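You operate a simulated robot arm through the tools that you are given. There is no shell and no other tool. Be economical: measure what you need, move in short steps, check, and stop when the job is done.

You run a simulated robot arm. Do the job below in one go: nothing can be reset, and whatever is moved stays where it is left.

## Task
Lift the gear cover and grease the gear top with the yellow brush.
Fine: mains locked off; try the inlet jog button first; load at the grease block; brush back, cover on again.

It is judged by the outcome, as a careful person would: the job done as asked, and still so three seconds after it is handed in. It fails if anything else is knocked over, pushed out of place, dropped, spilled or broken. A push-on lid holds only when it is set on centred and level and pressed home; a screw cap is set on level and turned clockwise until tight.

## Robot
A 7-joint arm with a two-finger parallel gripper, fixed in place. Base frame: the origin is at the foot of the arm, x ahead of it, y to its left, z up. Lengths are in cm, angles in rad, forces in N, time in s.
Its first joint turns from -1.152 to 1.152 rad. Payload 2.5 kg.
The tool frame sits at the grasp point between the pads (the TCP): z along the fingers, y along the line on which they close. The tips reach 2.3 cm beyond it. The gripper opens to 9.4 cm. The fingers are 3.8 cm wide and 1 cm thick; the gripper's body (5.4 by 9.6 cm) begins 3.9 cm behind the TCP.
Orientation is that of the tool frame in the base frame, as a unit quaternion [x, y, z, w]. With the fingers straight down and closing along the base's y, the tool's x points along the base's -x, its y along +y and its z along -z.

## Interface
- The arm moves only by the tool apply_moves. Its argument "commands" is a list of rows, each a list of 7 numbers: the shift along the tool's x, y, z in cm, then the turn, a rotation vector about the tool's x, y, z in degrees, then the gripper command, from -1 (shut) to 1 (fully open), values between in proportion. In form: [[dx, dy, dz, ax, ay, az, claw], ...]. A call has 1 to 10 rows; each row shifts and turns the commanded pose from where the row before left it, along the tool's axes as they then stand. Rows are played at 5 a second. More than 5 cm and 0.15 rad between two rows, or a gripper value outside its range, and nothing of the call is played. A pose out of reach is approached as far as the arm can. The call stops where the force on the tool passes 40 N (or 10 N more than at its start, if that is more) or the arm is blocked; 0.2 s more then pass. The fingers move at their own pace (about 10.8 cm/s each) and stop on an object; they squeeze with about 42 N. The grip force told is the motor's: it shows also when the fingers shut on nothing. Time passes only in rows, and 0.2 s behind the last, so rows that do not move let the fingers close. The reply holds the time, the measured pose of the TCP, the force on the tool along the base axes, the opening and the grip force, in the units named above and with some noise.
- Cameras (640 x 400 px; columns grow to the right, rows downward): "scene" is fixed at [6.68, -38.77, 55.77]; the picture's right is [1.00, 0.03, 0.00], its down [0.02, -0.51, -0.86] and it looks along [-0.03, 0.86, -0.51] (base axes); focal length 214 px, centre (320, 200). "wrist" rides on the gripper at [-3.9, 0, -4.4] in the tool frame; the picture's right is [0.00, -1.00, 0.00], its down [0.97, 0.00, -0.24] and it looks along [0.24, 0.00, 0.97] (tool axes); focal length 218 px, centre (320, 200).
- camera(camera): a new picture of that camera. It takes no simulated time.
- locate(camera, pixels): for up to 12 pixels [column, row] of the newest picture of that camera ("zoom" is the newest enlarged one), the place [x, y, z] in the base frame of the surface seen there, good to about 0.2 cm, but the place of the scene camera against the robot may be out by one fixed shift of up to 1.2 cm in any direction. It takes no simulated time.
- close_up(camera, box): a new picture of the part [left, top, right, bottom] of that camera's present view, enlarged. It takes no simulated time.
- sign_off(): hands the job in; it is judged then, once.

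Work in short steps. Measure before you move; look again where a grasp or a placing could have gone wrong, and mend it. You have 80 turns and 38 pictures in all, those below and enlarged ones among them. Open the gripper and draw the arm clear of the work before you hand the job in, unless the task says otherwise; then end with one line.

The tools are called after "Call:" as a command line: name --pt "numbers of a row" for each row, then --argument value for the rest, lists and objects as JSON in quotes. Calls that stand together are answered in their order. apply_moves: Moves the arm, as the interface text tells. Its arguments: {"type":"object","properties":{"commands":{"type":"array","items":{"type":"array","items":{"type":"number"}}}},"required":["commands"]} The other tools are called the same way: camera (camera) takes a picture; locate (camera, pixels) gives the place of the surface under pixels of a picture; close_up (camera, box) takes an enlarged picture of a part of a camera's view; sign_off () hands the job in.

At the start:

```text
time_s: 0.0
position: [26.51, 22.42, 53.07]
orientation: [-0.001, 1.0, 0.001, 0.0]
ft_force: [0.7, 0.0, -0.9]
width: 9.39
finger_force: 0.1
```

scene: 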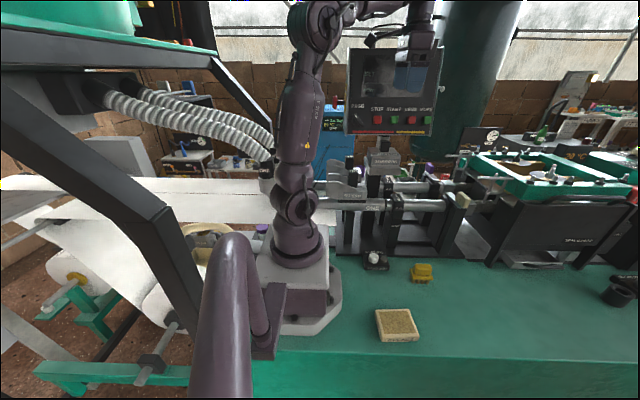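
wrist: 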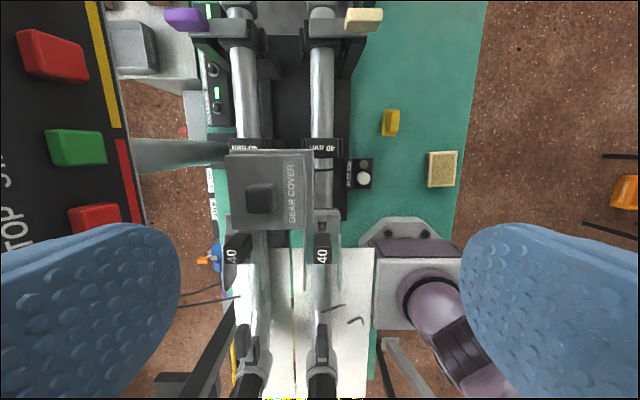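

The wrist view shows the gear cover at (270,188), a box with a button at (362,175), the yellow brush at (390,122) and the grease block at (442,168). I'll enlarge the views and measure.

Call:
close_up --camera "wrist" --box '[190, 80, 478, 260]'

Call:
close_up --camera "scene" --box '[310, 130, 486, 350]'

Call:
locate --camera "wrist" --pixels '[[262, 198], [240, 170], [300, 160], [300, 215], [364, 165], [364, 180], [391, 116], [391, 130], [442, 168], [420, 140], [330, 120], [215, 95]]'

```text
2.22 times, centred on (334, 170) of wrist
```

zoom: 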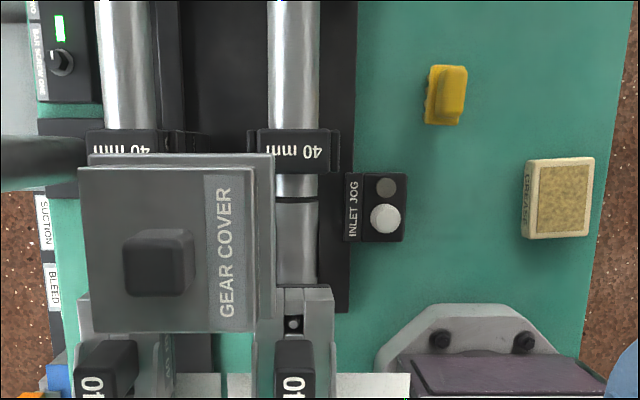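

```text
1.82 times, centred on (398, 240) of scene
```

zoom: 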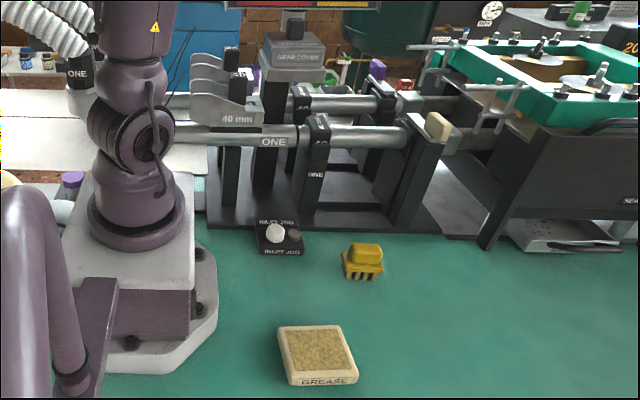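

```text
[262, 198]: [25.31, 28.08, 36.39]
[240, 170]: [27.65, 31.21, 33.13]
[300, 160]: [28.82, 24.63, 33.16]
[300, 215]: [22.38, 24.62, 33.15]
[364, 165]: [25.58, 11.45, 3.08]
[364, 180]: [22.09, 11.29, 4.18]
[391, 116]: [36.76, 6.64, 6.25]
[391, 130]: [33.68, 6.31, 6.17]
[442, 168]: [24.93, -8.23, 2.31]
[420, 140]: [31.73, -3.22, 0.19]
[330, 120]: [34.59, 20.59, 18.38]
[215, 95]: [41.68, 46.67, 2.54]
```

The table under the brush reads z≈0.2, not -36, so I'll rely on measured heights and the force readings. The button top is near (22.1, 11.3, 4.2). I'll move above it at a safe height with the fingers shut and look closer.

Call:
apply_moves --pt "1.4 -3.7 0 0 0 0 -1" --pt "1.4 -3.7 0 0 0 0 -1" --pt "1.4 -3.7 0 0 0 0 -1" --pt "0 0 4.5 0 0 0 -1" --pt "0 0 4.5 0 0 0 -1" --pt "0 0 4.5 0 0 0 -1" --pt "0 0 4.5 0 0 0 -1" --pt "0 0 4.5 0 0 0 -1" --pt "0 0 4.5 0 0 0 -1" --pt "0 0 0 0 0 0 -1"

Call:
camera --camera "wrist"

```text
time_s: 2.2
position: [22.25, 11.45, 25.9]
orientation: [0.0, 1.0, 0.0, 0.0]
ft_force: [-0.1, 0.4, 0.6]
width: 0.01
finger_force: 41.4
```

```text
33 pictures are left
```

wrist: 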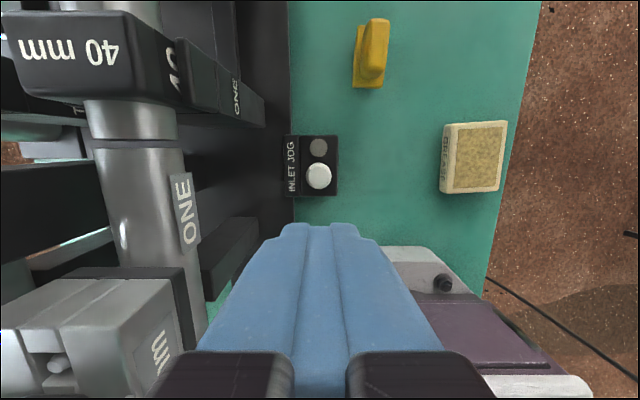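

The button is at (318,175), its lamp at (318,147), the brush at (372,52) and the block at (474,157). I'll measure them.

Call:
locate --camera "wrist" --pixels '[[318, 170], [318, 180], [310, 176], [327, 176], [318, 147], [376, 30], [374, 70], [358, 80], [474, 157], [450, 128], [500, 188], [400, 150]]'

Call:
close_up --camera "wrist" --box '[270, 0, 526, 210]'

```text
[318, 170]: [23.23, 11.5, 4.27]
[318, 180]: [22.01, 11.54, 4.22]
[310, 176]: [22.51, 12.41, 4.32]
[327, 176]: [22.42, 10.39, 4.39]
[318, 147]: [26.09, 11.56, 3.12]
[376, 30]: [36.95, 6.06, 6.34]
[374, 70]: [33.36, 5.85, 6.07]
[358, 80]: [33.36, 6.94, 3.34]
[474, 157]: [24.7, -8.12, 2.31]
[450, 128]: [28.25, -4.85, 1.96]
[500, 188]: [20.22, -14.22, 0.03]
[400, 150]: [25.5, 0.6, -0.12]
```

```text
1.90 times, centred on (398, 105) of wrist
```

zoom: 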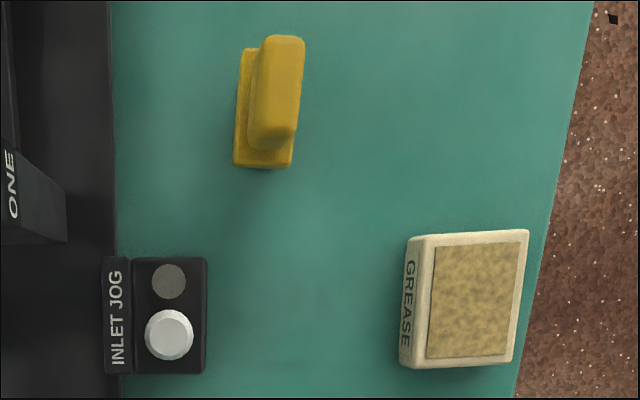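

The button is centred at about (22.4, 11.45) with its top at 4.3, so contact comes at TCP z≈6.6. I'll descend to 7.6.

Call:
apply_moves --pt "0.1 0 4.5 0 0 0 -1" --pt "0 0 4.5 0 0 0 -1" --pt "0 0 4.5 0 0 0 -1" --pt "0 0 3 0 0 0 -1" --pt "0 0 1.8 0 0 0 -1" --pt "0 0 0 0 0 0 -1"

```text
time_s: 3.6
position: [22.35, 11.34, 7.57]
orientation: [0.0, 1.0, 0.0, 0.001]
ft_force: [-0.6, -0.6, 0.2]
width: 0.0
finger_force: 42.1
```

At z 7.57 with no contact. I'll press down in small steps.

Call:
apply_moves --pt "0 0 0.5 0 0 0 -1" --pt "0 0 0.4 0 0 0 -1" --pt "0 0 0.3 0 0 0 -1" --pt "0 0 0.2 0 0 0 -1" --pt "0 0 0 0 0 0 -1"

Call:
camera --camera "wrist"

```text
time_s: 4.8
position: [22.18, 11.3, 6.42]
orientation: [0.0, 1.0, 0.0, 0.001]
ft_force: [0.3, 0.7, 0.5]
width: 0.0
finger_force: 41.8
```

```text
31 pictures are left
```

wrist: 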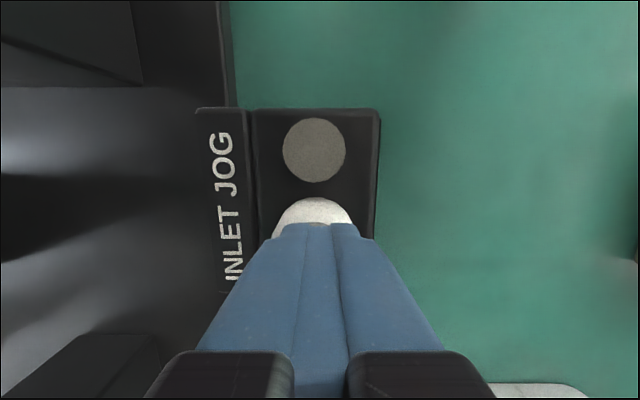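

No reaction force yet and the lamp is dark. I'll press on in small steps.

Call:
apply_moves --pt "0 0 0.15 0 0 0 -1" --pt "0 0 0.15 0 0 0 -1" --pt "0 0 0.15 0 0 0 -1" --pt "0 0 0 0 0 0 -1"

```text
time_s: 5.8
position: [22.16, 11.31, 5.87]
orientation: [-0.001, 1.0, -0.001, 0.0]
ft_force: [-3.0, -0.9, 5.0]
width: 0.0
finger_force: 41.8
```

Now 5 N, with the button moving. I'll press a little more and look while it is held.

Call:
apply_moves --pt "0 0 0.15 0 0 0 -1" --pt "0 0 0.1 0 0 0 -1" --pt "0 0 0 0 0 0 -1"

Call:
camera --camera "wrist"

```text
time_s: 6.6
position: [22.09, 11.34, 5.59]
orientation: [0.0, 1.0, 0.001, 0.0]
ft_force: [-3.6, -3.7, 17.7]
width: 0.02
finger_force: 42.4
```

```text
30 pictures are left
```

wrist: 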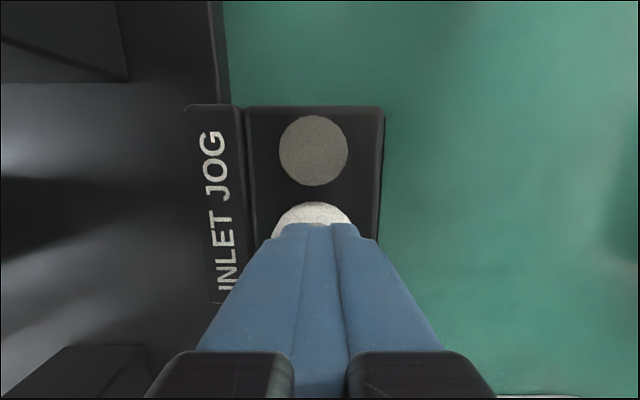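

Force is 17.7 N at 5.59, so the button has bottomed out, and the lamp stays dark. I'll check the scene while it is held.

Call:
camera --camera "scene"

```text
29 pictures are left
```

scene: 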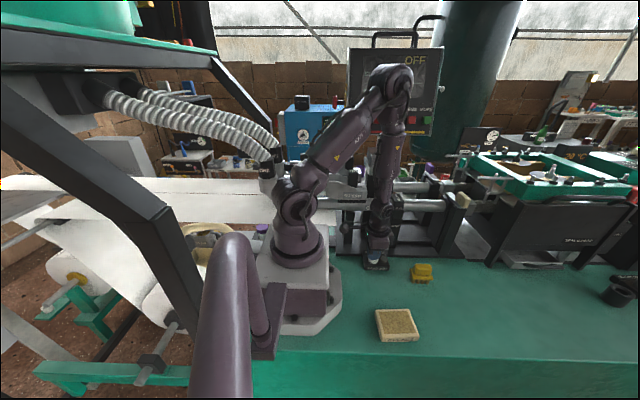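

The panel reads "OFF", the lamp is dark and nothing has moved, so the machine is dead. I'll release the button, rise straight up and return near the starting pose to measure the cover knob and the panel.

Call:
apply_moves --pt "0 0 -1 0 0 0 -1" --pt "0 0 -4 0 0 0 -1" --pt "0 0 -5 0 0 0 -1" --pt "0 0 -5 0 0 0 -1" --pt "0 0 -5 0 0 0 -1" --pt "0 0 -5 0 0 0 -1" --pt "0 0 -5 0 0 0 -1" --pt "0 0 -5 0 0 0 -1" --pt "0 0 -5 0 0 0 -1" --pt "0 0 -4 0 0 0 -1"

Call:
apply_moves --pt "-1 3.7 0 0 0 0 -1" --pt "-1 3.7 0 0 0 0 -1" --pt "-1 3.7 0 0 0 0 -1" --pt "0 0 0 0 0 0 -1"

Call:
camera --camera "wrist"

```text
time_s: 8.8
position: [22.12, 11.33, 49.55]
orientation: [-0.001, 1.0, 0.0, 0.0]
ft_force: [0.7, -0.3, 1.1]
width: 0.0
finger_force: 41.7
```

```text
time_s: 9.8
position: [25.17, 22.48, 49.86]
orientation: [0.001, 1.0, 0.0, -0.001]
ft_force: [-0.1, -1.1, 1.1]
width: 0.01
finger_force: 42.1
```

```text
28 pictures are left
```

wrist: 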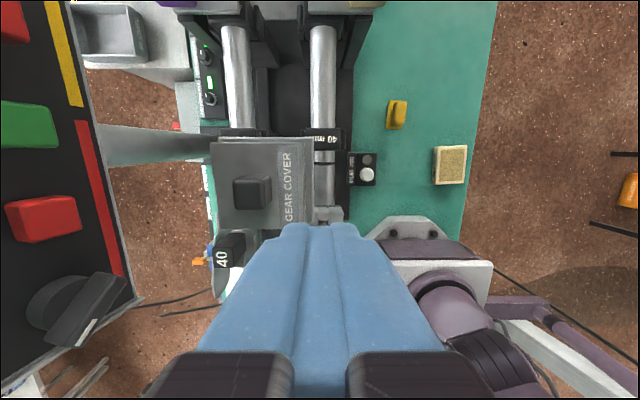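

The cover's knob is at (252,193) and the panel edge runs from (90,130) to (130,290). I'll measure the knob, the cover corners and the panel edge.

Call:
locate --camera "wrist" --pixels '[[252, 193], [238, 183], [269, 182], [238, 206], [268, 203], [215, 147], [298, 140], [300, 225], [100, 190], [60, 215], [128, 290], [309, 160]]'

Call:
close_up --camera "wrist" --box '[190, 110, 350, 250]'

Call:
close_up --camera "scene" --box '[320, 30, 480, 280]'

```text
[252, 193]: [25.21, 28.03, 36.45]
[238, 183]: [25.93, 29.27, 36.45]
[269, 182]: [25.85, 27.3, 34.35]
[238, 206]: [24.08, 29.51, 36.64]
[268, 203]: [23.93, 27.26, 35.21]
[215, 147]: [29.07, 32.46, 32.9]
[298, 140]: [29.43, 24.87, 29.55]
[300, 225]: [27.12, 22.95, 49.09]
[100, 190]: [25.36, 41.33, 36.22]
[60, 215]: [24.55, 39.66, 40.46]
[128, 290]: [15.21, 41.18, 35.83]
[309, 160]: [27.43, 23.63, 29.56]
```

```text
2.86 times, centred on (270, 180) of wrist
```

zoom: 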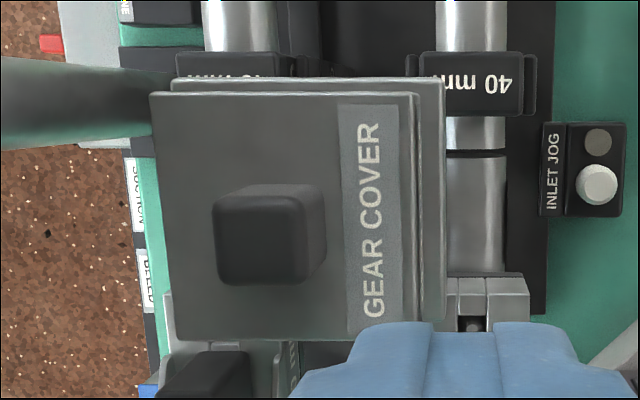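

```text
1.60 times, centred on (400, 155) of scene
```

zoom: 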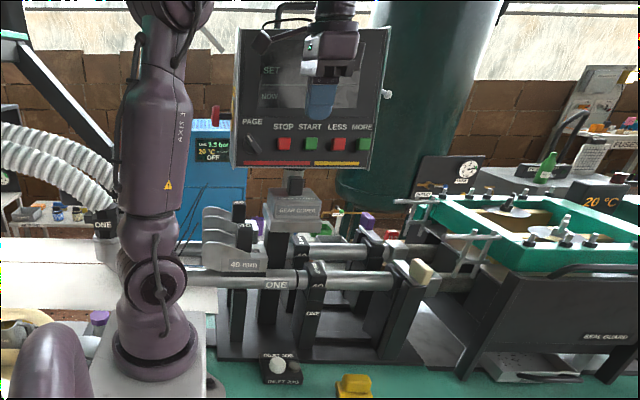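

The panel face is at y≈40, which leaves room. The knob centre is about (25.1, 28.3), from z 33.1 to 36.5. I'll move above it with the gripper open and descend to z≈39.5.

Call:
apply_moves --pt "0 3 0 0 0 0 1" --pt "0.1 2.8 0 0 0 0 1" --pt "0 0 4 0 0 0 1" --pt "0 0 4 0 0 0 1" --pt "0 0 2.3 0 0 0 1" --pt "0 0 0 0 0 0 1"

Call:
camera --camera "wrist"

```text
time_s: 11.2
position: [25.0, 28.09, 39.33]
orientation: [0.0, 1.0, 0.0, 0.001]
ft_force: [-0.8, -0.4, -0.4]
width: 9.4
finger_force: 0.0
```

```text
25 pictures are left
```

wrist: 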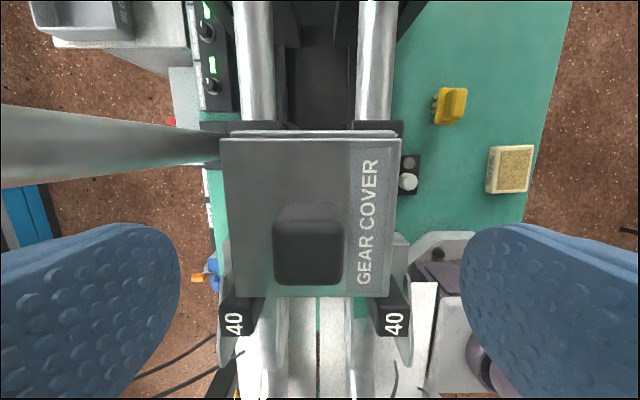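

The knob is at (308,252); I'll measure its edges.

Call:
locate --camera "wrist" --pixels '[[308, 252], [276, 252], [340, 252], [308, 224], [308, 282], [228, 145], [382, 148], [240, 290], [384, 290], [395, 134]]'

```text
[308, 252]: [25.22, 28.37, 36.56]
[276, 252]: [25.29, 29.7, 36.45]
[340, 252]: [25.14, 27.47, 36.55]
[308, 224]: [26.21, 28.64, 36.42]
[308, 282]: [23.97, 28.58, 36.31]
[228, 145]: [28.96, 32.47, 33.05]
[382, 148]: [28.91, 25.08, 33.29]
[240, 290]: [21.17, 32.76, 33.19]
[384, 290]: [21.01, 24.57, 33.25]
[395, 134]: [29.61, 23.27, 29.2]
```

The knob centre is (25.1, 28.55). I'll shift +0.45 in y, lower to z 35.75 and close.

Call:
apply_moves --pt "-0.1 0.45 1.2 0 0 0 1" --pt "0 0 1.6 0 0 0 1" --pt "0 0 0.8 0 0 0 1" --pt "0 0 0 0 0 0 1" --pt "0 0 0 0 0 0 -1" --pt "0 0 0 0 0 0 -1" --pt "0 0 0 0 0 0 -1" --pt "0 0 0 0 0 0 -1"

```text
time_s: 13.0
position: [25.1, 28.54, 35.79]
orientation: [0.001, 1.0, 0.0, 0.0]
ft_force: [-0.3, -0.6, -0.4]
width: 2.74
finger_force: 41.6
```

The knob is gripped at 2.74 cm with almost no side force. I'll lift slowly, straight up.

Call:
apply_moves --pt "0 0 -0.3 0 0 0 -1" --pt "0 0 -0.5 0 0 0 -1" --pt "0 0 -0.8 0 0 0 -1" --pt "0 0 -1 0 0 0 -1" --pt "0 0 -2 0 0 0 -1" --pt "0 0 -3 0 0 0 -1" --pt "0 0 -3 0 0 0 -1" --pt "0 0 -3 0 0 0 -1" --pt "0 0 0 0 0 0 -1"

Call:
close_up --camera "scene" --box '[320, 60, 480, 280]'

```text
time_s: 15.0
position: [24.98, 28.49, 49.23]
orientation: [-0.001, 1.0, -0.001, 0.001]
ft_force: [-0.7, -0.4, -0.5]
width: 0.0
finger_force: 42.1
```

```text
1.82 times, centred on (400, 170) of scene
```

zoom: 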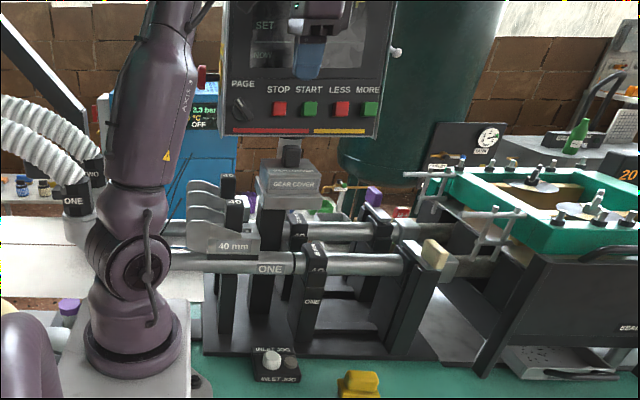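

The grip slipped: width is 0 and the cover is still on its post. I'll look at it from above.

Call:
camera --camera "wrist"

```text
23 pictures are left
```

wrist: 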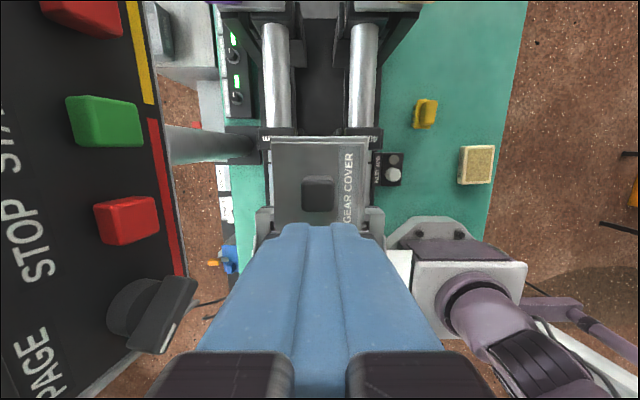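

The cover looks unmoved. I'll regrip slightly deeper and pull in tiny steps to see the force.

Call:
apply_moves --pt "-0.1 0.05 0 0 0 0 1" --pt "0 0 4 0 0 0 1" --pt "0 0 4 0 0 0 1" --pt "0 0 3.5 0 0 0 1" --pt "0 0 1.5 0 0 0 1" --pt "0 0 0.55 0 0 0 1" --pt "0 0 0 0 0 0 -1" --pt "0 0 0 0 0 0 -1" --pt "0 0 0 0 0 0 -1" --pt "0 0 0 0 0 0 -1"

Call:
apply_moves --pt "0 0 -0.1 0 0 0 -1" --pt "0 0 -0.1 0 0 0 -1" --pt "0 0 0 0 0 0 -1"

```text
time_s: 17.2
position: [25.23, 28.7, 35.93]
orientation: [0.0, 1.0, 0.0, 0.0]
ft_force: [-0.2, 0.0, 0.4]
width: 2.76
finger_force: 42.1
```

```text
time_s: 18.0
position: [25.22, 28.81, 36.07]
orientation: [-0.001, 1.0, 0.0, 0.001]
ft_force: [-0.9, -0.2, 0.0]
width: 2.77
finger_force: 41.7
```

There's no pull force yet. I'll continue slowly and check.

Call:
apply_moves --pt "0 0 -0.15 0 0 0 -1" --pt "0 0 -0.15 0 0 0 -1" --pt "0 0 -0.15 0 0 0 -1" --pt "0 0 -0.15 0 0 0 -1" --pt "0 0 0 0 0 0 -1"

Call:
close_up --camera "scene" --box '[345, 110, 425, 200]'

```text
time_s: 19.2
position: [25.34, 28.67, 36.69]
orientation: [0.0, 1.0, 0.0, 0.001]
ft_force: [0.2, 0.0, -1.5]
width: 2.74
finger_force: 42.1
```

```text
4.44 times, centred on (385, 155) of scene
```

zoom: 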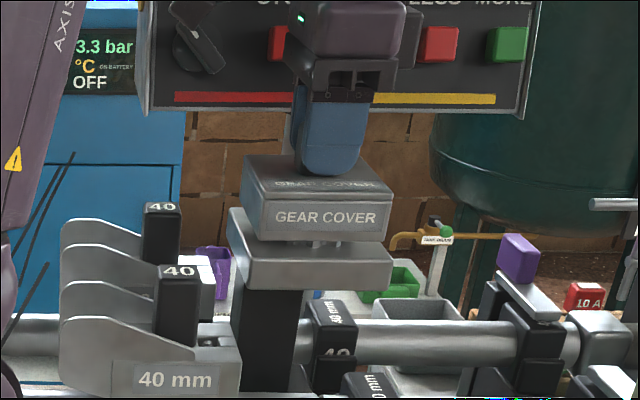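

The cover is rising off the housing. I'll keep lifting gently, in smaller steps than before, and check the grip.

Call:
apply_moves --pt "0 0 -0.3 0 0 0 -1" --pt "0 0 -0.3 0 0 0 -1" --pt "0 0 -0.4 0 0 0 -1" --pt "0 0 -0.4 0 0 0 -1" --pt "0 0 -0.4 0 0 0 -1" --pt "0 0 -0.4 0 0 0 -1" --pt "0 0 -0.2 0 0 0 -1" --pt "0 0 0 0 0 0 -1"

Call:
close_up --camera "scene" --box '[345, 110, 425, 200]'

```text
time_s: 21.0
position: [25.33, 28.81, 38.91]
orientation: [0.0, 1.0, 0.0, -0.002]
ft_force: [0.6, -0.4, -1.0]
width: 2.75
finger_force: 42.0
```

```text
4.44 times, centred on (385, 155) of scene
```

zoom: 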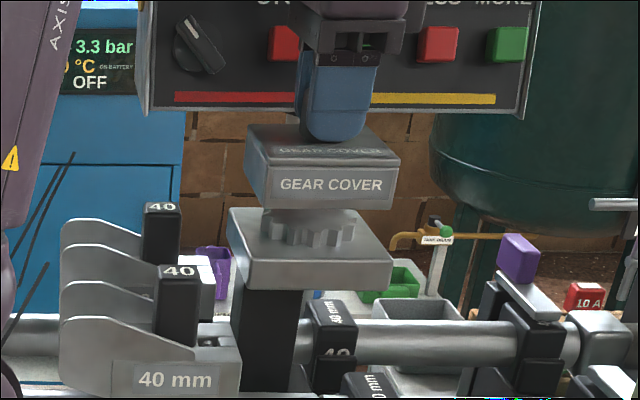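

The cover hangs level with the gear exposed. The earlier slip came from lifting too fast, so I'll move gently: raise it a bit more, then carry it towards the free table near (33.5, -4).

Call:
apply_moves --pt "0 0 -0.3 0 0 0 -1" --pt "0 0 -0.6 0 0 0 -1" --pt "0 0 -0.9 0 0 0 -1" --pt "0 -0.3 -0.9 0 0 0 -1" --pt "-0.1 -0.6 -0.6 0 0 0 -1" --pt "-0.2 -0.9 -0.3 0 0 0 -1" --pt "-0.3 -1.2 0 0 0 0 -1" --pt "-0.3 -1.3 0 0 0 0 -1" --pt "-0.3 -1.3 0 0 0 0 -1" --pt "-0.3 -1.3 0 0 0 0 -1"

Call:
apply_moves --pt "-0.2 -0.7 0 0 0 0 -1" --pt "-0.3 -1 0 0 0 0 -1" --pt "-0.3 -1.3 0 0 0 0 -1" --pt "-0.3 -1.4 0 0 0 0 -1" --pt "-0.4 -1.4 0 0 0 0 -1" --pt "-0.4 -1.4 0 0 0 0 -1" --pt "-0.4 -1.4 0 0 0 0 -1" --pt "-0.4 -1.4 0 0 0 0 -1" --pt "-0.3 -1 0 0 0 0 -1" --pt "-0.2 -0.6 0 0 0 0 -1"

```text
time_s: 23.2
position: [26.89, 21.72, 42.59]
orientation: [0.0, 1.0, 0.0, 0.0]
ft_force: [1.3, -0.8, -1.2]
width: 2.73
finger_force: 41.9
```

```text
time_s: 25.4
position: [29.95, 10.09, 42.7]
orientation: [0.001, 1.0, 0.0, 0.001]
ft_force: [-0.4, -0.2, -1.2]
width: 2.73
finger_force: 41.7
```

The grip is holding at 2.73. I'll continue laterally with a gradual descent.

Call:
apply_moves --pt "-0.2 -0.7 0.4 0 0 0 -1" --pt "-0.3 -1.1 0.8 0 0 0 -1" --pt "-0.4 -1.5 1.2 0 0 0 -1" --pt "-0.4 -1.7 1.4 0 0 0 -1" --pt "-0.4 -1.7 1.6 0 0 0 -1" --pt "-0.4 -1.7 1.6 0 0 0 -1" --pt "-0.4 -1.7 1.6 0 0 0 -1" --pt "-0.4 -1.7 1.4 0 0 0 -1" --pt "-0.3 -1.4 1.2 0 0 0 -1" --pt "-0.3 -0.9 0.8 0 0 0 -1"

Call:
apply_moves --pt "0 0 0.9 0 0 0 -1" --pt "0 0 1.3 0 0 0 -1" --pt "0 0 1.6 0 0 0 -1" --pt "0 0 1.6 0 0 0 -1" --pt "0 0 1.6 0 0 0 -1" --pt "0 0 1.6 0 0 0 -1" --pt "0 0 1.6 0 0 0 -1" --pt "0 0 1.3 0 0 0 -1" --pt "0 0 1 0 0 0 -1" --pt "0 0 0.5 0 0 0 -1"

Call:
camera --camera "scene"

```text
time_s: 27.6
position: [33.59, -3.96, 30.49]
orientation: [0.0, 1.0, -0.001, 0.0]
ft_force: [-0.3, 0.9, -1.8]
width: 2.75
finger_force: 42.2
```

```text
time_s: 29.8
position: [33.51, -3.94, 17.58]
orientation: [0.0, 1.0, 0.001, 0.0]
ft_force: [0.3, 0.2, -1.7]
width: 2.78
finger_force: 42.3
```

```text
20 pictures are left
```

scene: 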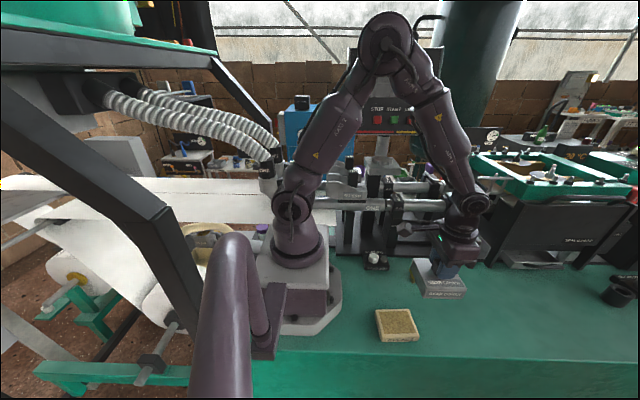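

The cover is held over clear table at TCP z 17.6. I'll lower it to about 8, then contact gently.

Call:
apply_moves --pt "0 0 0.8 0 0 0 -1" --pt "0 0 1.2 0 0 0 -1" --pt "0 0 1.6 0 0 0 -1" --pt "0 0 1.6 0 0 0 -1" --pt "0 0 1.5 0 0 0 -1" --pt "0 0 1.2 0 0 0 -1" --pt "0 0 0.9 0 0 0 -1" --pt "0 0 0.6 0 0 0 -1" --pt "0 0 0.3 0 0 0 -1" --pt "0 0 0 0 0 0 -1"

Call:
close_up --camera "scene" --box '[360, 210, 520, 350]'

```text
time_s: 32.0
position: [33.79, -4.0, 8.08]
orientation: [-0.001, 1.0, 0.0, 0.003]
ft_force: [9.2, 4.0, 26.0]
width: 2.76
finger_force: 42.4
```

```text
2.86 times, centred on (440, 280) of scene
```

zoom: 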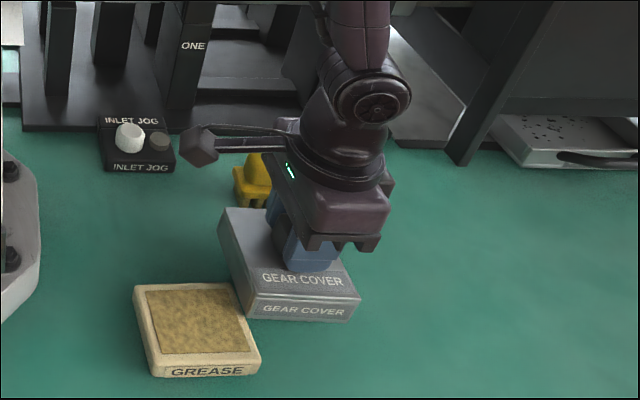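

Contact with the table: 26 N at z 8.08. I'll ease off a little, open and rise straight up.

Call:
apply_moves --pt "0 0 -0.15 0 0 0 -1" --pt "0 0 0 0 0 0 -1" --pt "0 0 0 0 0 0 0" --pt "0 0 0 0 0 0 0.2" --pt "0 0 -0.8 0 0 0 0.2" --pt "0 0 -2.5 0 0 0 0.2" --pt "0 0 -4 0 0 0 0.2" --pt "0 0 -4 0 0 0 0.2" --pt "0 0 -4 0 0 0 0.2"

Call:
camera --camera "wrist"

```text
time_s: 34.0
position: [33.57, -3.9, 23.35]
orientation: [0.0, 1.0, -0.001, 0.0]
ft_force: [0.7, 0.1, -0.1]
width: 5.61
finger_force: 0.1
```

```text
18 pictures are left
```

wrist: 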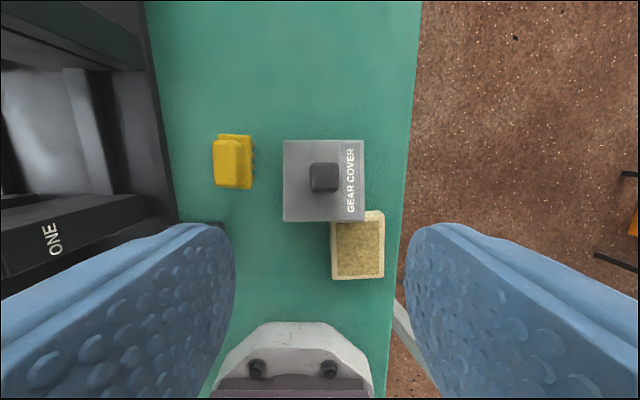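

The cover at (323,180) stands near the block's top edge at (355,213). I'll check the gap and locate the brush.

Call:
locate --camera "wrist" --pixels '[[288, 145], [288, 218], [358, 218], [345, 218], [375, 214], [335, 240], [323, 178], [217, 142], [237, 142], [217, 183], [240, 183], [250, 140]]'

Call:
close_up --camera "scene" --box '[360, 230, 480, 350]'

Call:
close_up --camera "wrist" --box '[200, 110, 400, 290]'

```text
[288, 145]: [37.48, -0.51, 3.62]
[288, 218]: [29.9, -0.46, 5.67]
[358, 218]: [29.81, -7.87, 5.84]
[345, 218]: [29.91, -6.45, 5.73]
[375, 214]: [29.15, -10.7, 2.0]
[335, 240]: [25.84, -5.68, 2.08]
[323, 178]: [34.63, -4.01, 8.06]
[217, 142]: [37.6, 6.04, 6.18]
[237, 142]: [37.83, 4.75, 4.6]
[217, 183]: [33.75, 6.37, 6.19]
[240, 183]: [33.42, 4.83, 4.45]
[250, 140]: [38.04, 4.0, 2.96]
```

```text
3.33 times, centred on (420, 290) of scene
```

zoom: 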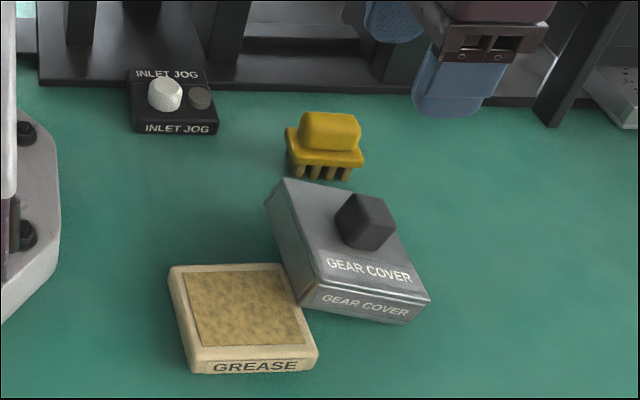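

```text
2.22 times, centred on (300, 200) of wrist
```

zoom: 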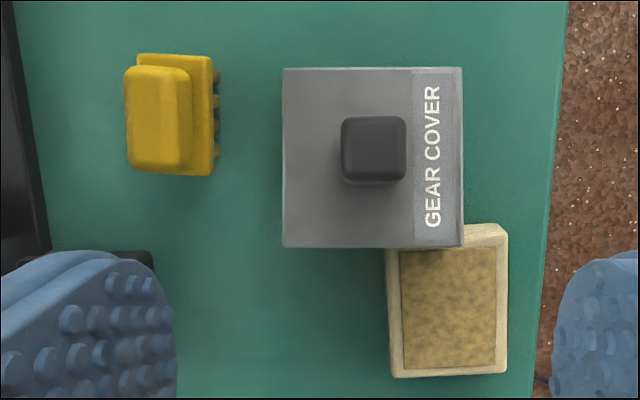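

The cover is tilted: 3.6 at its far edge against 5.7 at its near edge, because the near edge is resting on the block's rim. I'll regrip the knob at about (34.4, -4.0) and reset the cover on clear table.

Call:
apply_moves --pt "-0.8 -0.1 4 0 0 0 0.2" --pt "0 0 4 0 0 0 0.2" --pt "0 0 4 0 0 0 0.2" --pt "0 0 2.5 0 0 0 0.2" --pt "0 0 1 0 0 0 0.2" --pt "0 0 0 0 0 0 0.2" --pt "0 0 0 0 0 0 -1" --pt "0 0 0 0 0 0 -1" --pt "0 0 0 0 0 0 -1"

Call:
apply_moves --pt "0 0 -0.2 0 0 0 -1" --pt "0 0 -0.3 0 0 0 -1" --pt "0 0 -0.5 0 0 0 -1" --pt "0 0 -0.7 0 0 0 -1" --pt "0 0 -0.9 0 0 0 -1" --pt "0 0 -0.9 0 0 0 -1" --pt "0 0 -0.7 0 0 0 -1" --pt "0 0 -0.4 0 0 0 -1" --pt "0 0 0 0 0 0 -1"

Call:
close_up --camera "scene" --box '[360, 210, 500, 350]'

```text
time_s: 36.0
position: [34.24, -3.83, 7.79]
orientation: [0.0, 1.0, -0.001, 0.0]
ft_force: [1.0, -0.3, 0.6]
width: 2.74
finger_force: 42.4
```

```text
time_s: 38.0
position: [34.28, -3.93, 12.51]
orientation: [-0.001, 1.0, 0.0, 0.0]
ft_force: [-0.5, -0.4, -1.6]
width: 2.74
finger_force: 42.1
```

```text
2.86 times, centred on (430, 280) of scene
```

zoom: 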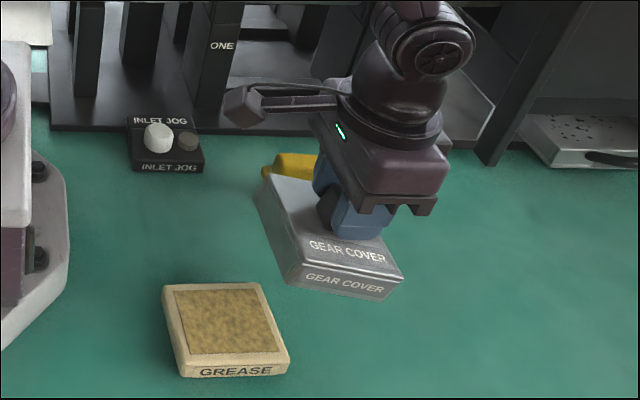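

The cover is lifted and still tilted in the pads. I'll carry it to the clear spot around (24.5, 2.3).

Call:
apply_moves --pt "0.4 0.3 0 0 0 0 -1" --pt "0.8 0.6 0 0 0 0 -1" --pt "1.2 0.8 0 0 0 0 -1" --pt "1.4 0.8 0 0 0 0 -1" --pt "1.4 0.9 0 0 0 0 -1" --pt "1.4 0.9 0 0 0 0 -1" --pt "1.3 0.8 0 0 0 0 -1" --pt "1 0.6 0 0 0 0 -1" --pt "0.6 0.4 0 0 0 0 -1" --pt "0.3 0.1 0 0 0 0 -1"

Call:
apply_moves --pt "0 0 0.5 0 0 0 -1" --pt "0 0 0.8 0 0 0 -1" --pt "0 0 1 0 0 0 -1" --pt "0 0 0.8 0 0 0 -1" --pt "0 0 0.5 0 0 0 -1" --pt "0 0 0.3 0 0 0 -1" --pt "0 0 0.2 0 0 0 -1" --pt "0 0 0.2 0 0 0 -1" --pt "0 0 0 0 0 0 -1"

Call:
close_up --camera "scene" --box '[340, 230, 460, 350]'

```text
time_s: 40.2
position: [24.52, 2.21, 12.54]
orientation: [0.0, 1.0, 0.0, -0.001]
ft_force: [0.7, -0.4, -0.5]
width: 2.73
finger_force: 41.5
```

```text
time_s: 42.2
position: [24.43, 2.15, 8.17]
orientation: [0.0, 1.0, 0.0, 0.0]
ft_force: [0.1, 0.6, -2.4]
width: 2.74
finger_force: 42.0
```

```text
3.33 times, centred on (400, 290) of scene
```

zoom: 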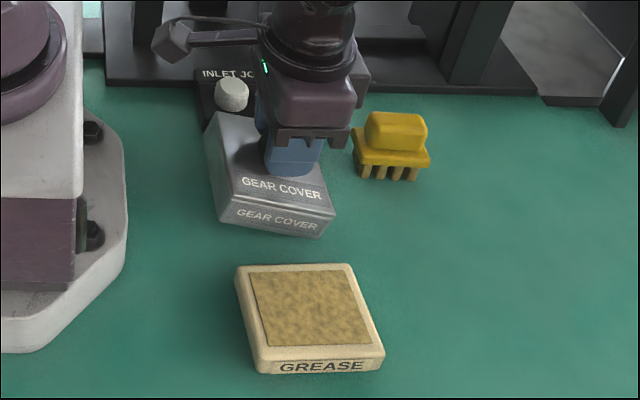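

The cover is still in the air with its far edge lower. I'll press down gently so the table levels it in the pads.

Call:
apply_moves --pt "0 0 0.2 0 0 0 -1" --pt "0 0 0.2 0 0 0 -1" --pt "0 0 0.2 0 0 0 -1" --pt "0 0 0.2 0 0 0 -1" --pt "0 0 0 0 0 0 -1"

```text
time_s: 43.4
position: [24.43, 2.15, 7.51]
orientation: [-0.001, 1.0, 0.0, 0.0]
ft_force: [-7.9, 5.2, 31.0]
width: 2.77
finger_force: 42.2
```

Force is 31 N at 7.51. I'll push slightly further in very small steps.

Call:
apply_moves --pt "0 0 0.1 0 0 0 -1" --pt "0 0 0.1 0 0 0 -1" --pt "0 0 0.1 0 0 0 -1" --pt "0 0 0.1 0 0 0 -1" --pt "0 0 0 0 0 0 -1"

Call:
close_up --camera "scene" --box '[340, 230, 460, 350]'

```text
time_s: 44.6
position: [24.46, 2.07, 6.96]
orientation: [0.0, 1.0, 0.0, 0.0]
ft_force: [-9.2, 3.4, 30.5]
width: 2.77
finger_force: 41.6
```

```text
3.33 times, centred on (400, 290) of scene
```

zoom: 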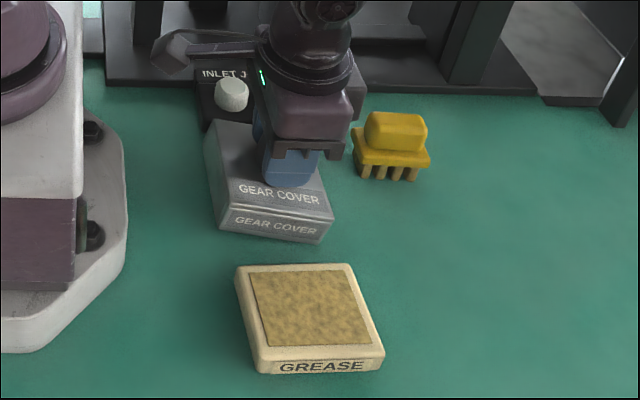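

It is levelling. I'll continue in small steps.

Call:
apply_moves --pt "0 0 0.1 0 0 0 -1" --pt "0 0 0.1 0 0 0 -1" --pt "0 0 0.1 0 0 0 -1" --pt "0 0 0.1 0 0 0 -1" --pt "0 0 0.1 0 0 0 -1" --pt "0 0 0 0 0 0 -1"

```text
time_s: 45.0
position: [24.53, 2.1, 6.92]
orientation: [0.0, 1.0, 0.0, 0.001]
ft_force: [-0.5, -1.1, 3.1]
width: 2.74
finger_force: 42.0
stopped in row 1: the force on the tool passed its limit (the readings are from after the stop); the commanded pose is now the measured one
```

The force spiked and then relaxed to 3 N, and the cover is nearly flat. I'll release it, rise and move over the brush for a look.

Call:
apply_moves --pt "0 0 0 0 0 0 -0.2" --pt "0 0 0 0 0 0 0.2" --pt "0 0 -1 0 0 0 0.2" --pt "0 0 -4 0 0 0 0.2" --pt "0 0 -4 0 0 0 0.2" --pt "-3 1 -1 0 0 0 0.2" --pt "-4 1.5 0 0 0 0 0.2" --pt "-3 1.2 0 0 0 0 0.2" --pt "0 0 0 0 0 0 0.2"

Call:
camera --camera "wrist"

```text
time_s: 47.0
position: [34.32, 5.67, 17.09]
orientation: [0.0, 1.0, 0.0, 0.0]
ft_force: [0.2, -0.6, -0.6]
width: 5.66
finger_force: 0.0
```

```text
12 pictures are left
```

wrist: 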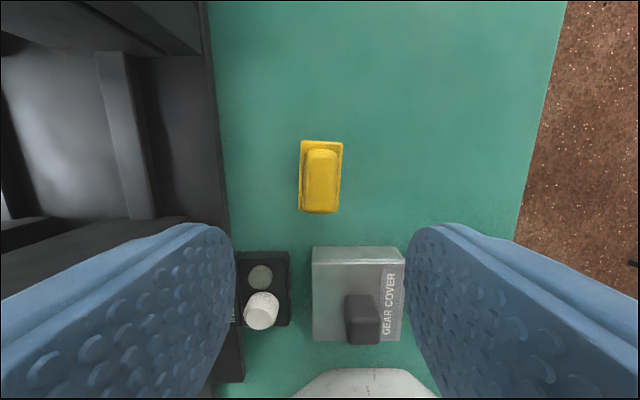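

The cover stands clear at (358,293) and the brush is at (321,180). I'll measure both.

Call:
locate --camera "wrist" --pixels '[[321, 160], [321, 200], [308, 180], [335, 180], [302, 146], [341, 146], [302, 206], [320, 255], [396, 255], [320, 335], [360, 320], [393, 318]]'

```text
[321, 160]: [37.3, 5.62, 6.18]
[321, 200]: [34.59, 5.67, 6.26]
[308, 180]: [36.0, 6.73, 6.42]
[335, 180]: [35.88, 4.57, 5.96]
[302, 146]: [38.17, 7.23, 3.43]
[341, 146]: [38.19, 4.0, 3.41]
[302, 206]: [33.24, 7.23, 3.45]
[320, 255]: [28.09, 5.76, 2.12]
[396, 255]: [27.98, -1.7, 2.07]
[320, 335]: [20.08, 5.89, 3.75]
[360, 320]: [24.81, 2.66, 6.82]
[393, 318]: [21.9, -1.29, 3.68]
```

Brush handle: centre (35.8, 5.65), top 6.3, plate top 3.45. I'll descend to TCP z 6.0 and grip.

Call:
apply_moves --pt "-1.4 0 3 0 0 0 0.2" --pt "0 0 4 0 0 0 0.2" --pt "0 0 3 0 0 0 0.2" --pt "0 0 1.1 0 0 0 0.2" --pt "0 0 0 0 0 0 0.2" --pt "0 0 0 0 0 0 -1" --pt "0 0 0 0 0 0 -1" --pt "0 0 0 0 0 0 -1"

```text
time_s: 48.8
position: [35.67, 5.82, 5.94]
orientation: [0.0, 1.0, -0.001, 0.001]
ft_force: [0.5, -0.6, 0.4]
width: 2.34
finger_force: 41.8
```

The brush is gripped at 2.34. I'll lift gently and carry it over the grease block at about (24.9, -8.4).

Call:
apply_moves --pt "0 0 -0.3 0 0 0 -1" --pt "0 0 -0.7 0 0 0 -1" --pt "0 0 -1.1 0 0 0 -1" --pt "0 0 -1.3 0 0 0 -1" --pt "0 0 -1.3 0 0 0 -1" --pt "0 0 -1.3 0 0 0 -1" --pt "0 0 -1.2 0 0 0 -1" --pt "0 -0.5 -0.7 0 0 0 -1" --pt "0.3 -1 -0.3 0 0 0 -1" --pt "0.6 -1.2 0 0 0 0 -1"

Call:
apply_moves --pt "0.6 -0.8 0 0 0 0 -1" --pt "1.1 -1.2 0 0 0 0 -1" --pt "1.3 -1.5 0 0 0 0 -1" --pt "1.3 -1.6 0 0 0 0 -1" --pt "1.3 -1.6 0 0 0 0 -1" --pt "1.3 -1.6 0 0 0 0 -1" --pt "1.2 -1.4 0 0 0 0 -1" --pt "1 -1.1 0 0 0 0 -1" --pt "0.5 -0.6 0 0 0 0 -1" --pt "0.2 -0.2 0 0 0 0 -1"

Call:
camera --camera "wrist"

```text
time_s: 51.0
position: [35.05, 3.07, 14.1]
orientation: [0.0, 1.0, 0.0, 0.0]
ft_force: [-0.3, 0.0, -1.1]
width: 2.34
finger_force: 42.2
```

```text
time_s: 53.2
position: [25.1, -8.61, 14.07]
orientation: [0.001, 1.0, 0.0, 0.0]
ft_force: [-0.1, 0.8, 0.2]
width: 2.31
finger_force: 42.3
```

```text
11 pictures are left
```

wrist: 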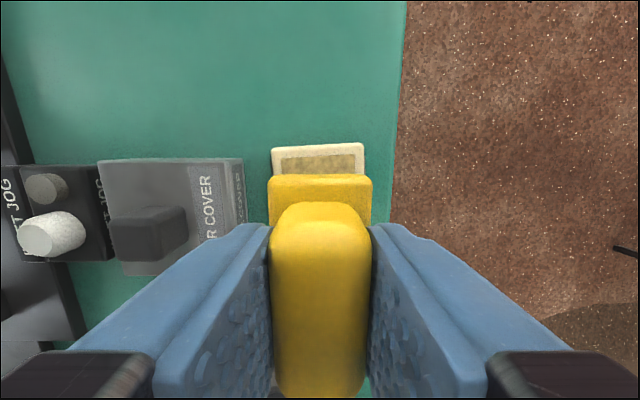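

The brush hangs level above the block, whose far edge shows at (318,148). I'll measure the block's edges.

Call:
locate --camera "wrist" --pixels '[[275, 153], [361, 150], [285, 160], [354, 157], [318, 165], [244, 165], [150, 225], [108, 262], [110, 166], [236, 162]]'

```text
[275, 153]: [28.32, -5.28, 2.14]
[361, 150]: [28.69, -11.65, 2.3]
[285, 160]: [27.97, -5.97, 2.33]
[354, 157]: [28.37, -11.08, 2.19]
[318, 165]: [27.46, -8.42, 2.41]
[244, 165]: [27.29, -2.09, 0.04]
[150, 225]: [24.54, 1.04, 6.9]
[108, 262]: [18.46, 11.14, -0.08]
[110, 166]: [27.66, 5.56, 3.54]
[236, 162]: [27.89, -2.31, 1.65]
```

The block is centred at about (25.0, -8.5) with its top at 2.35, so contact comes at TCP z≈8.3. I'll lower the brush.

Call:
apply_moves --pt "0 0.1 1 0 0 0 -1" --pt "0 0 1.5 0 0 0 -1" --pt "0 0 1.5 0 0 0 -1" --pt "0 0 1 0 0 0 -1" --pt "0 0 0.5 0 0 0 -1" --pt "0 0 0.2 0 0 0 -1" --pt "0 0 0.1 0 0 0 -1" --pt "0 0 0 0 0 0 -1"

```text
time_s: 55.0
position: [25.07, -8.36, 8.23]
orientation: [0.0, 1.0, -0.001, 0.0]
ft_force: [-0.5, 0.4, -0.3]
width: 2.33
finger_force: 42.0
```

Just at the contact height. I'll press lightly.

Call:
apply_moves --pt "0 0 0.1 0 0 0 -1" --pt "0 0 0.1 0 0 0 -1" --pt "0 0 0 0 0 0 -1"

```text
time_s: 55.8
position: [25.16, -8.33, 7.95]
orientation: [0.001, 1.0, 0.001, -0.001]
ft_force: [-0.7, -0.3, -1.5]
width: 2.33
finger_force: 42.0
```

Call:
apply_moves --pt "0 0 0.1 0 0 0 -1" --pt "0 0 0.1 0 0 0 -1" --pt "0 0 0 0 0 0 -1"

```text
time_s: 56.6
position: [25.19, -8.57, 7.94]
orientation: [0.001, 1.0, 0.0, 0.001]
ft_force: [-5.5, 0.5, 35.6]
width: 2.33
finger_force: 42.3
```

Firm contact at 35 N, which is too much. I'll ease off and dab again lightly, without dragging the block.

Call:
apply_moves --pt "0 0 -0.1 0 0 0 -1" --pt "0 0 -0.05 0 0 0 -1" --pt "0.3 0 0 0 0 0 -1" --pt "0 0 0 0 0 0 -1" --pt "-0.3 0 0 0 0 0 -1" --pt "0 0 0 0 0 0 -1"

```text
time_s: 58.0
position: [25.08, -8.36, 7.97]
orientation: [0.001, 1.0, -0.001, -0.001]
ft_force: [0.8, 0.0, -1.4]
width: 2.33
finger_force: 41.5
```

I'll lift off and check the bristles and the block.

Call:
apply_moves --pt "0 0 -0.3 0 0 0 -1" --pt "0 0 -0.7 0 0 0 -1" --pt "0 0 -1.1 0 0 0 -1" --pt "0 0 -1.4 0 0 0 -1" --pt "0 0 -1.4 0 0 0 -1" --pt "0 0 -1.2 0 0 0 -1" --pt "0 0 -0.8 0 0 0 -1" --pt "0 0 -0.3 0 0 0 -1"

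Call:
close_up --camera "scene" --box '[340, 230, 460, 350]'

```text
time_s: 59.8
position: [25.21, -8.3, 15.24]
orientation: [0.001, 1.0, 0.0, 0.0]
ft_force: [-0.1, -0.4, -0.9]
width: 2.32
finger_force: 41.4
```

```text
3.33 times, centred on (400, 290) of scene
```

zoom: 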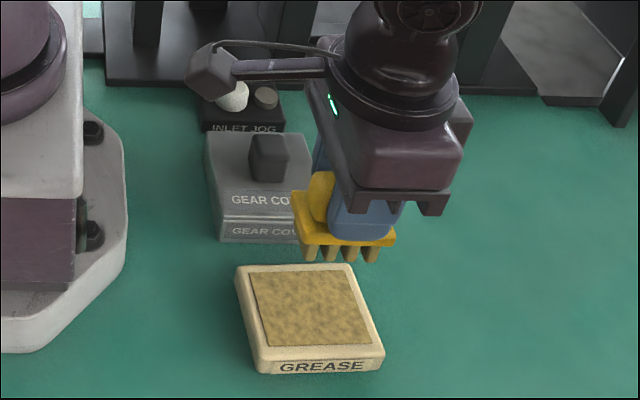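

The block is in place and the bristles look loaded. I'll carry the brush up towards the gear at about (25, 28.6).

Call:
apply_moves --pt "0 0 -0.7 0 0 0 -1" --pt "0 0 -1.3 0 0 0 -1" --pt "0 0 -1.8 0 0 0 -1" --pt "0 0 -2 0 0 0 -1" --pt "0 0 -2 0 0 0 -1" --pt "0 0 -2 0 0 0 -1" --pt "0 0 -2 0 0 0 -1" --pt "0 0 -2 0 0 0 -1" --pt "0 0 -2 0 0 0 -1" --pt "0 0 -2 0 0 0 -1"

Call:
apply_moves --pt "0 0.5 -1.8 0 0 0 -1" --pt "0 1 -1.8 0 0 0 -1" --pt "0 1.5 -1.8 0 0 0 -1" --pt "0 1.8 -1.6 0 0 0 -1" --pt "0 2 -1.2 0 0 0 -1" --pt "0 2 -0.8 0 0 0 -1" --pt "0 2 -0.4 0 0 0 -1" --pt "0 2 0 0 0 0 -1" --pt "0 2 0 0 0 0 -1" --pt "0 1.5 0 0 0 0 -1"

Call:
apply_moves --pt "0 1.5 0 0 0 0 -1" --pt "0 2 0 0 0 0 -1" --pt "0 2 0 0 0 0 -1" --pt "0 2 0 0 0 0 -1" --pt "0 1 0 0 0 0 -1" --pt "0 0.5 0 0 0 0 -1" --pt "0 0 0 0 0 0 -1"

Call:
camera --camera "wrist"

```text
time_s: 62.0
position: [25.24, -8.53, 33.01]
orientation: [0.0, 1.0, 0.0, -0.001]
ft_force: [0.6, -0.5, -1.5]
width: 2.34
finger_force: 41.5
```

```text
time_s: 64.2
position: [25.23, 8.02, 42.46]
orientation: [-0.001, 1.0, -0.001, -0.001]
ft_force: [-0.2, 0.4, -2.0]
width: 2.34
finger_force: 41.7
```

```text
time_s: 65.8
position: [25.13, 16.8, 42.36]
orientation: [0.0, 1.0, -0.001, 0.0]
ft_force: [0.0, 0.0, -0.8]
width: 2.33
finger_force: 42.9
```

```text
9 pictures are left
```

wrist: 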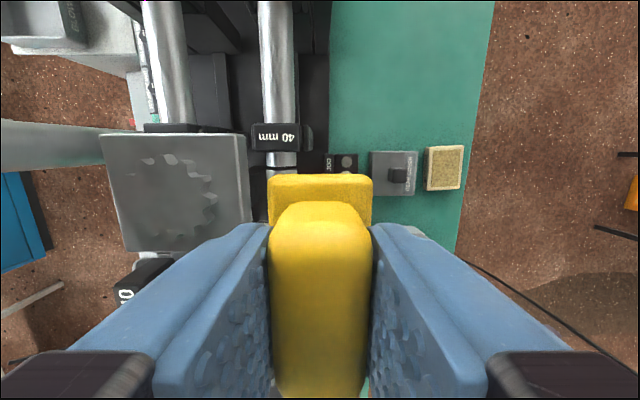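

The gear shows on the housing plate around (178,200). I'll measure the gear top and the plate.

Call:
locate --camera "wrist" --pixels '[[178, 200], [178, 165], [150, 200], [205, 200], [172, 232], [212, 205], [110, 140], [238, 140], [245, 222], [130, 245], [160, 180]]'

Call:
close_up --camera "wrist" --box '[95, 120, 265, 260]'

```text
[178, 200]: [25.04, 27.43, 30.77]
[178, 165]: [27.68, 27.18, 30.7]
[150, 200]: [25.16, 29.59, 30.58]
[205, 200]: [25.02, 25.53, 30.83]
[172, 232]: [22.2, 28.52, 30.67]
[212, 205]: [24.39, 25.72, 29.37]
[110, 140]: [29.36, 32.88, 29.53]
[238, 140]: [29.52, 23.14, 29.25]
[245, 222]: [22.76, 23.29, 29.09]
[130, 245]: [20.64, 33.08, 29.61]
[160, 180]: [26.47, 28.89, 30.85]
```

```text
2.86 times, centred on (180, 190) of wrist
```

zoom: 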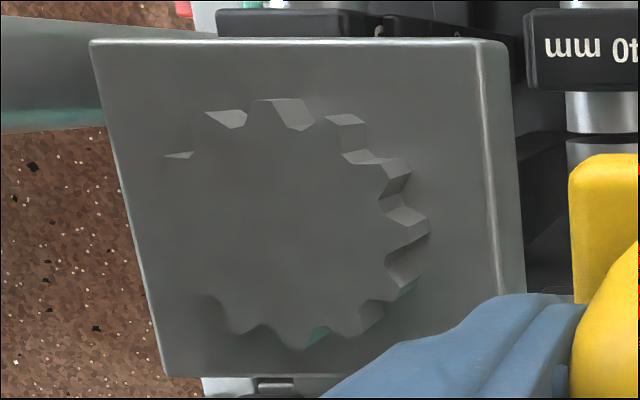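

The gear top is at z≈30.75, centred near (25.0, 28.5), with a radius of about 3, so contact should come at TCP z≈36.4. I'll move above it and descend to 37.2.

Call:
apply_moves --pt "0 0.8 0 0 0 0 -1" --pt "0 1.5 0 0 0 0 -1" --pt "0.1 2 0 0 0 0 -1" --pt "0 2 0 0 0 0 -1" --pt "0 2 0 0 0 0 -1" --pt "0 2 0 0 0 0 -1" --pt "0 1.1 0 0 0 0 -1" --pt "0 0.3 0 0 0 0 -1"

Call:
apply_moves --pt "0 0 0.8 0 0 0 -1" --pt "0 0 1.3 0 0 0 -1" --pt "0 0 1.4 0 0 0 -1" --pt "0 0 1 0 0 0 -1" --pt "0 0 0.6 0 0 0 -1" --pt "0 0 0.2 0 0 0 -1" --pt "0 0 0 0 0 0 -1"

```text
time_s: 67.6
position: [25.13, 28.67, 42.36]
orientation: [0.0, 1.0, 0.0, 0.0]
ft_force: [0.3, 0.3, -1.2]
width: 2.33
finger_force: 42.2
```

```text
time_s: 69.2
position: [25.11, 28.74, 37.17]
orientation: [0.0, 1.0, 0.0, 0.0]
ft_force: [1.1, 0.2, -1.5]
width: 2.31
finger_force: 42.2
```

No contact yet. I'll go down in small steps.

Call:
apply_moves --pt "0 0 0.2 0 0 0 -1" --pt "0 0 0.15 0 0 0 -1" --pt "0 0 0.1 0 0 0 -1" --pt "0 0 0.1 0 0 0 -1" --pt "0 0 0 0 0 0 -1"

```text
time_s: 70.4
position: [25.13, 28.54, 36.56]
orientation: [0.0, 1.0, 0.0, 0.0]
ft_force: [0.4, 0.1, -0.6]
width: 2.32
finger_force: 42.2
```

Call:
apply_moves --pt "0 0 0.1 0 0 0 -1" --pt "0 0 0.08 0 0 0 -1" --pt "0 0 0 0 0 0 -1"

```text
time_s: 71.2
position: [25.14, 28.63, 36.46]
orientation: [-0.001, 1.0, 0.0, 0.0]
ft_force: [-1.5, -2.1, 8.6]
width: 2.33
finger_force: 42.0
```

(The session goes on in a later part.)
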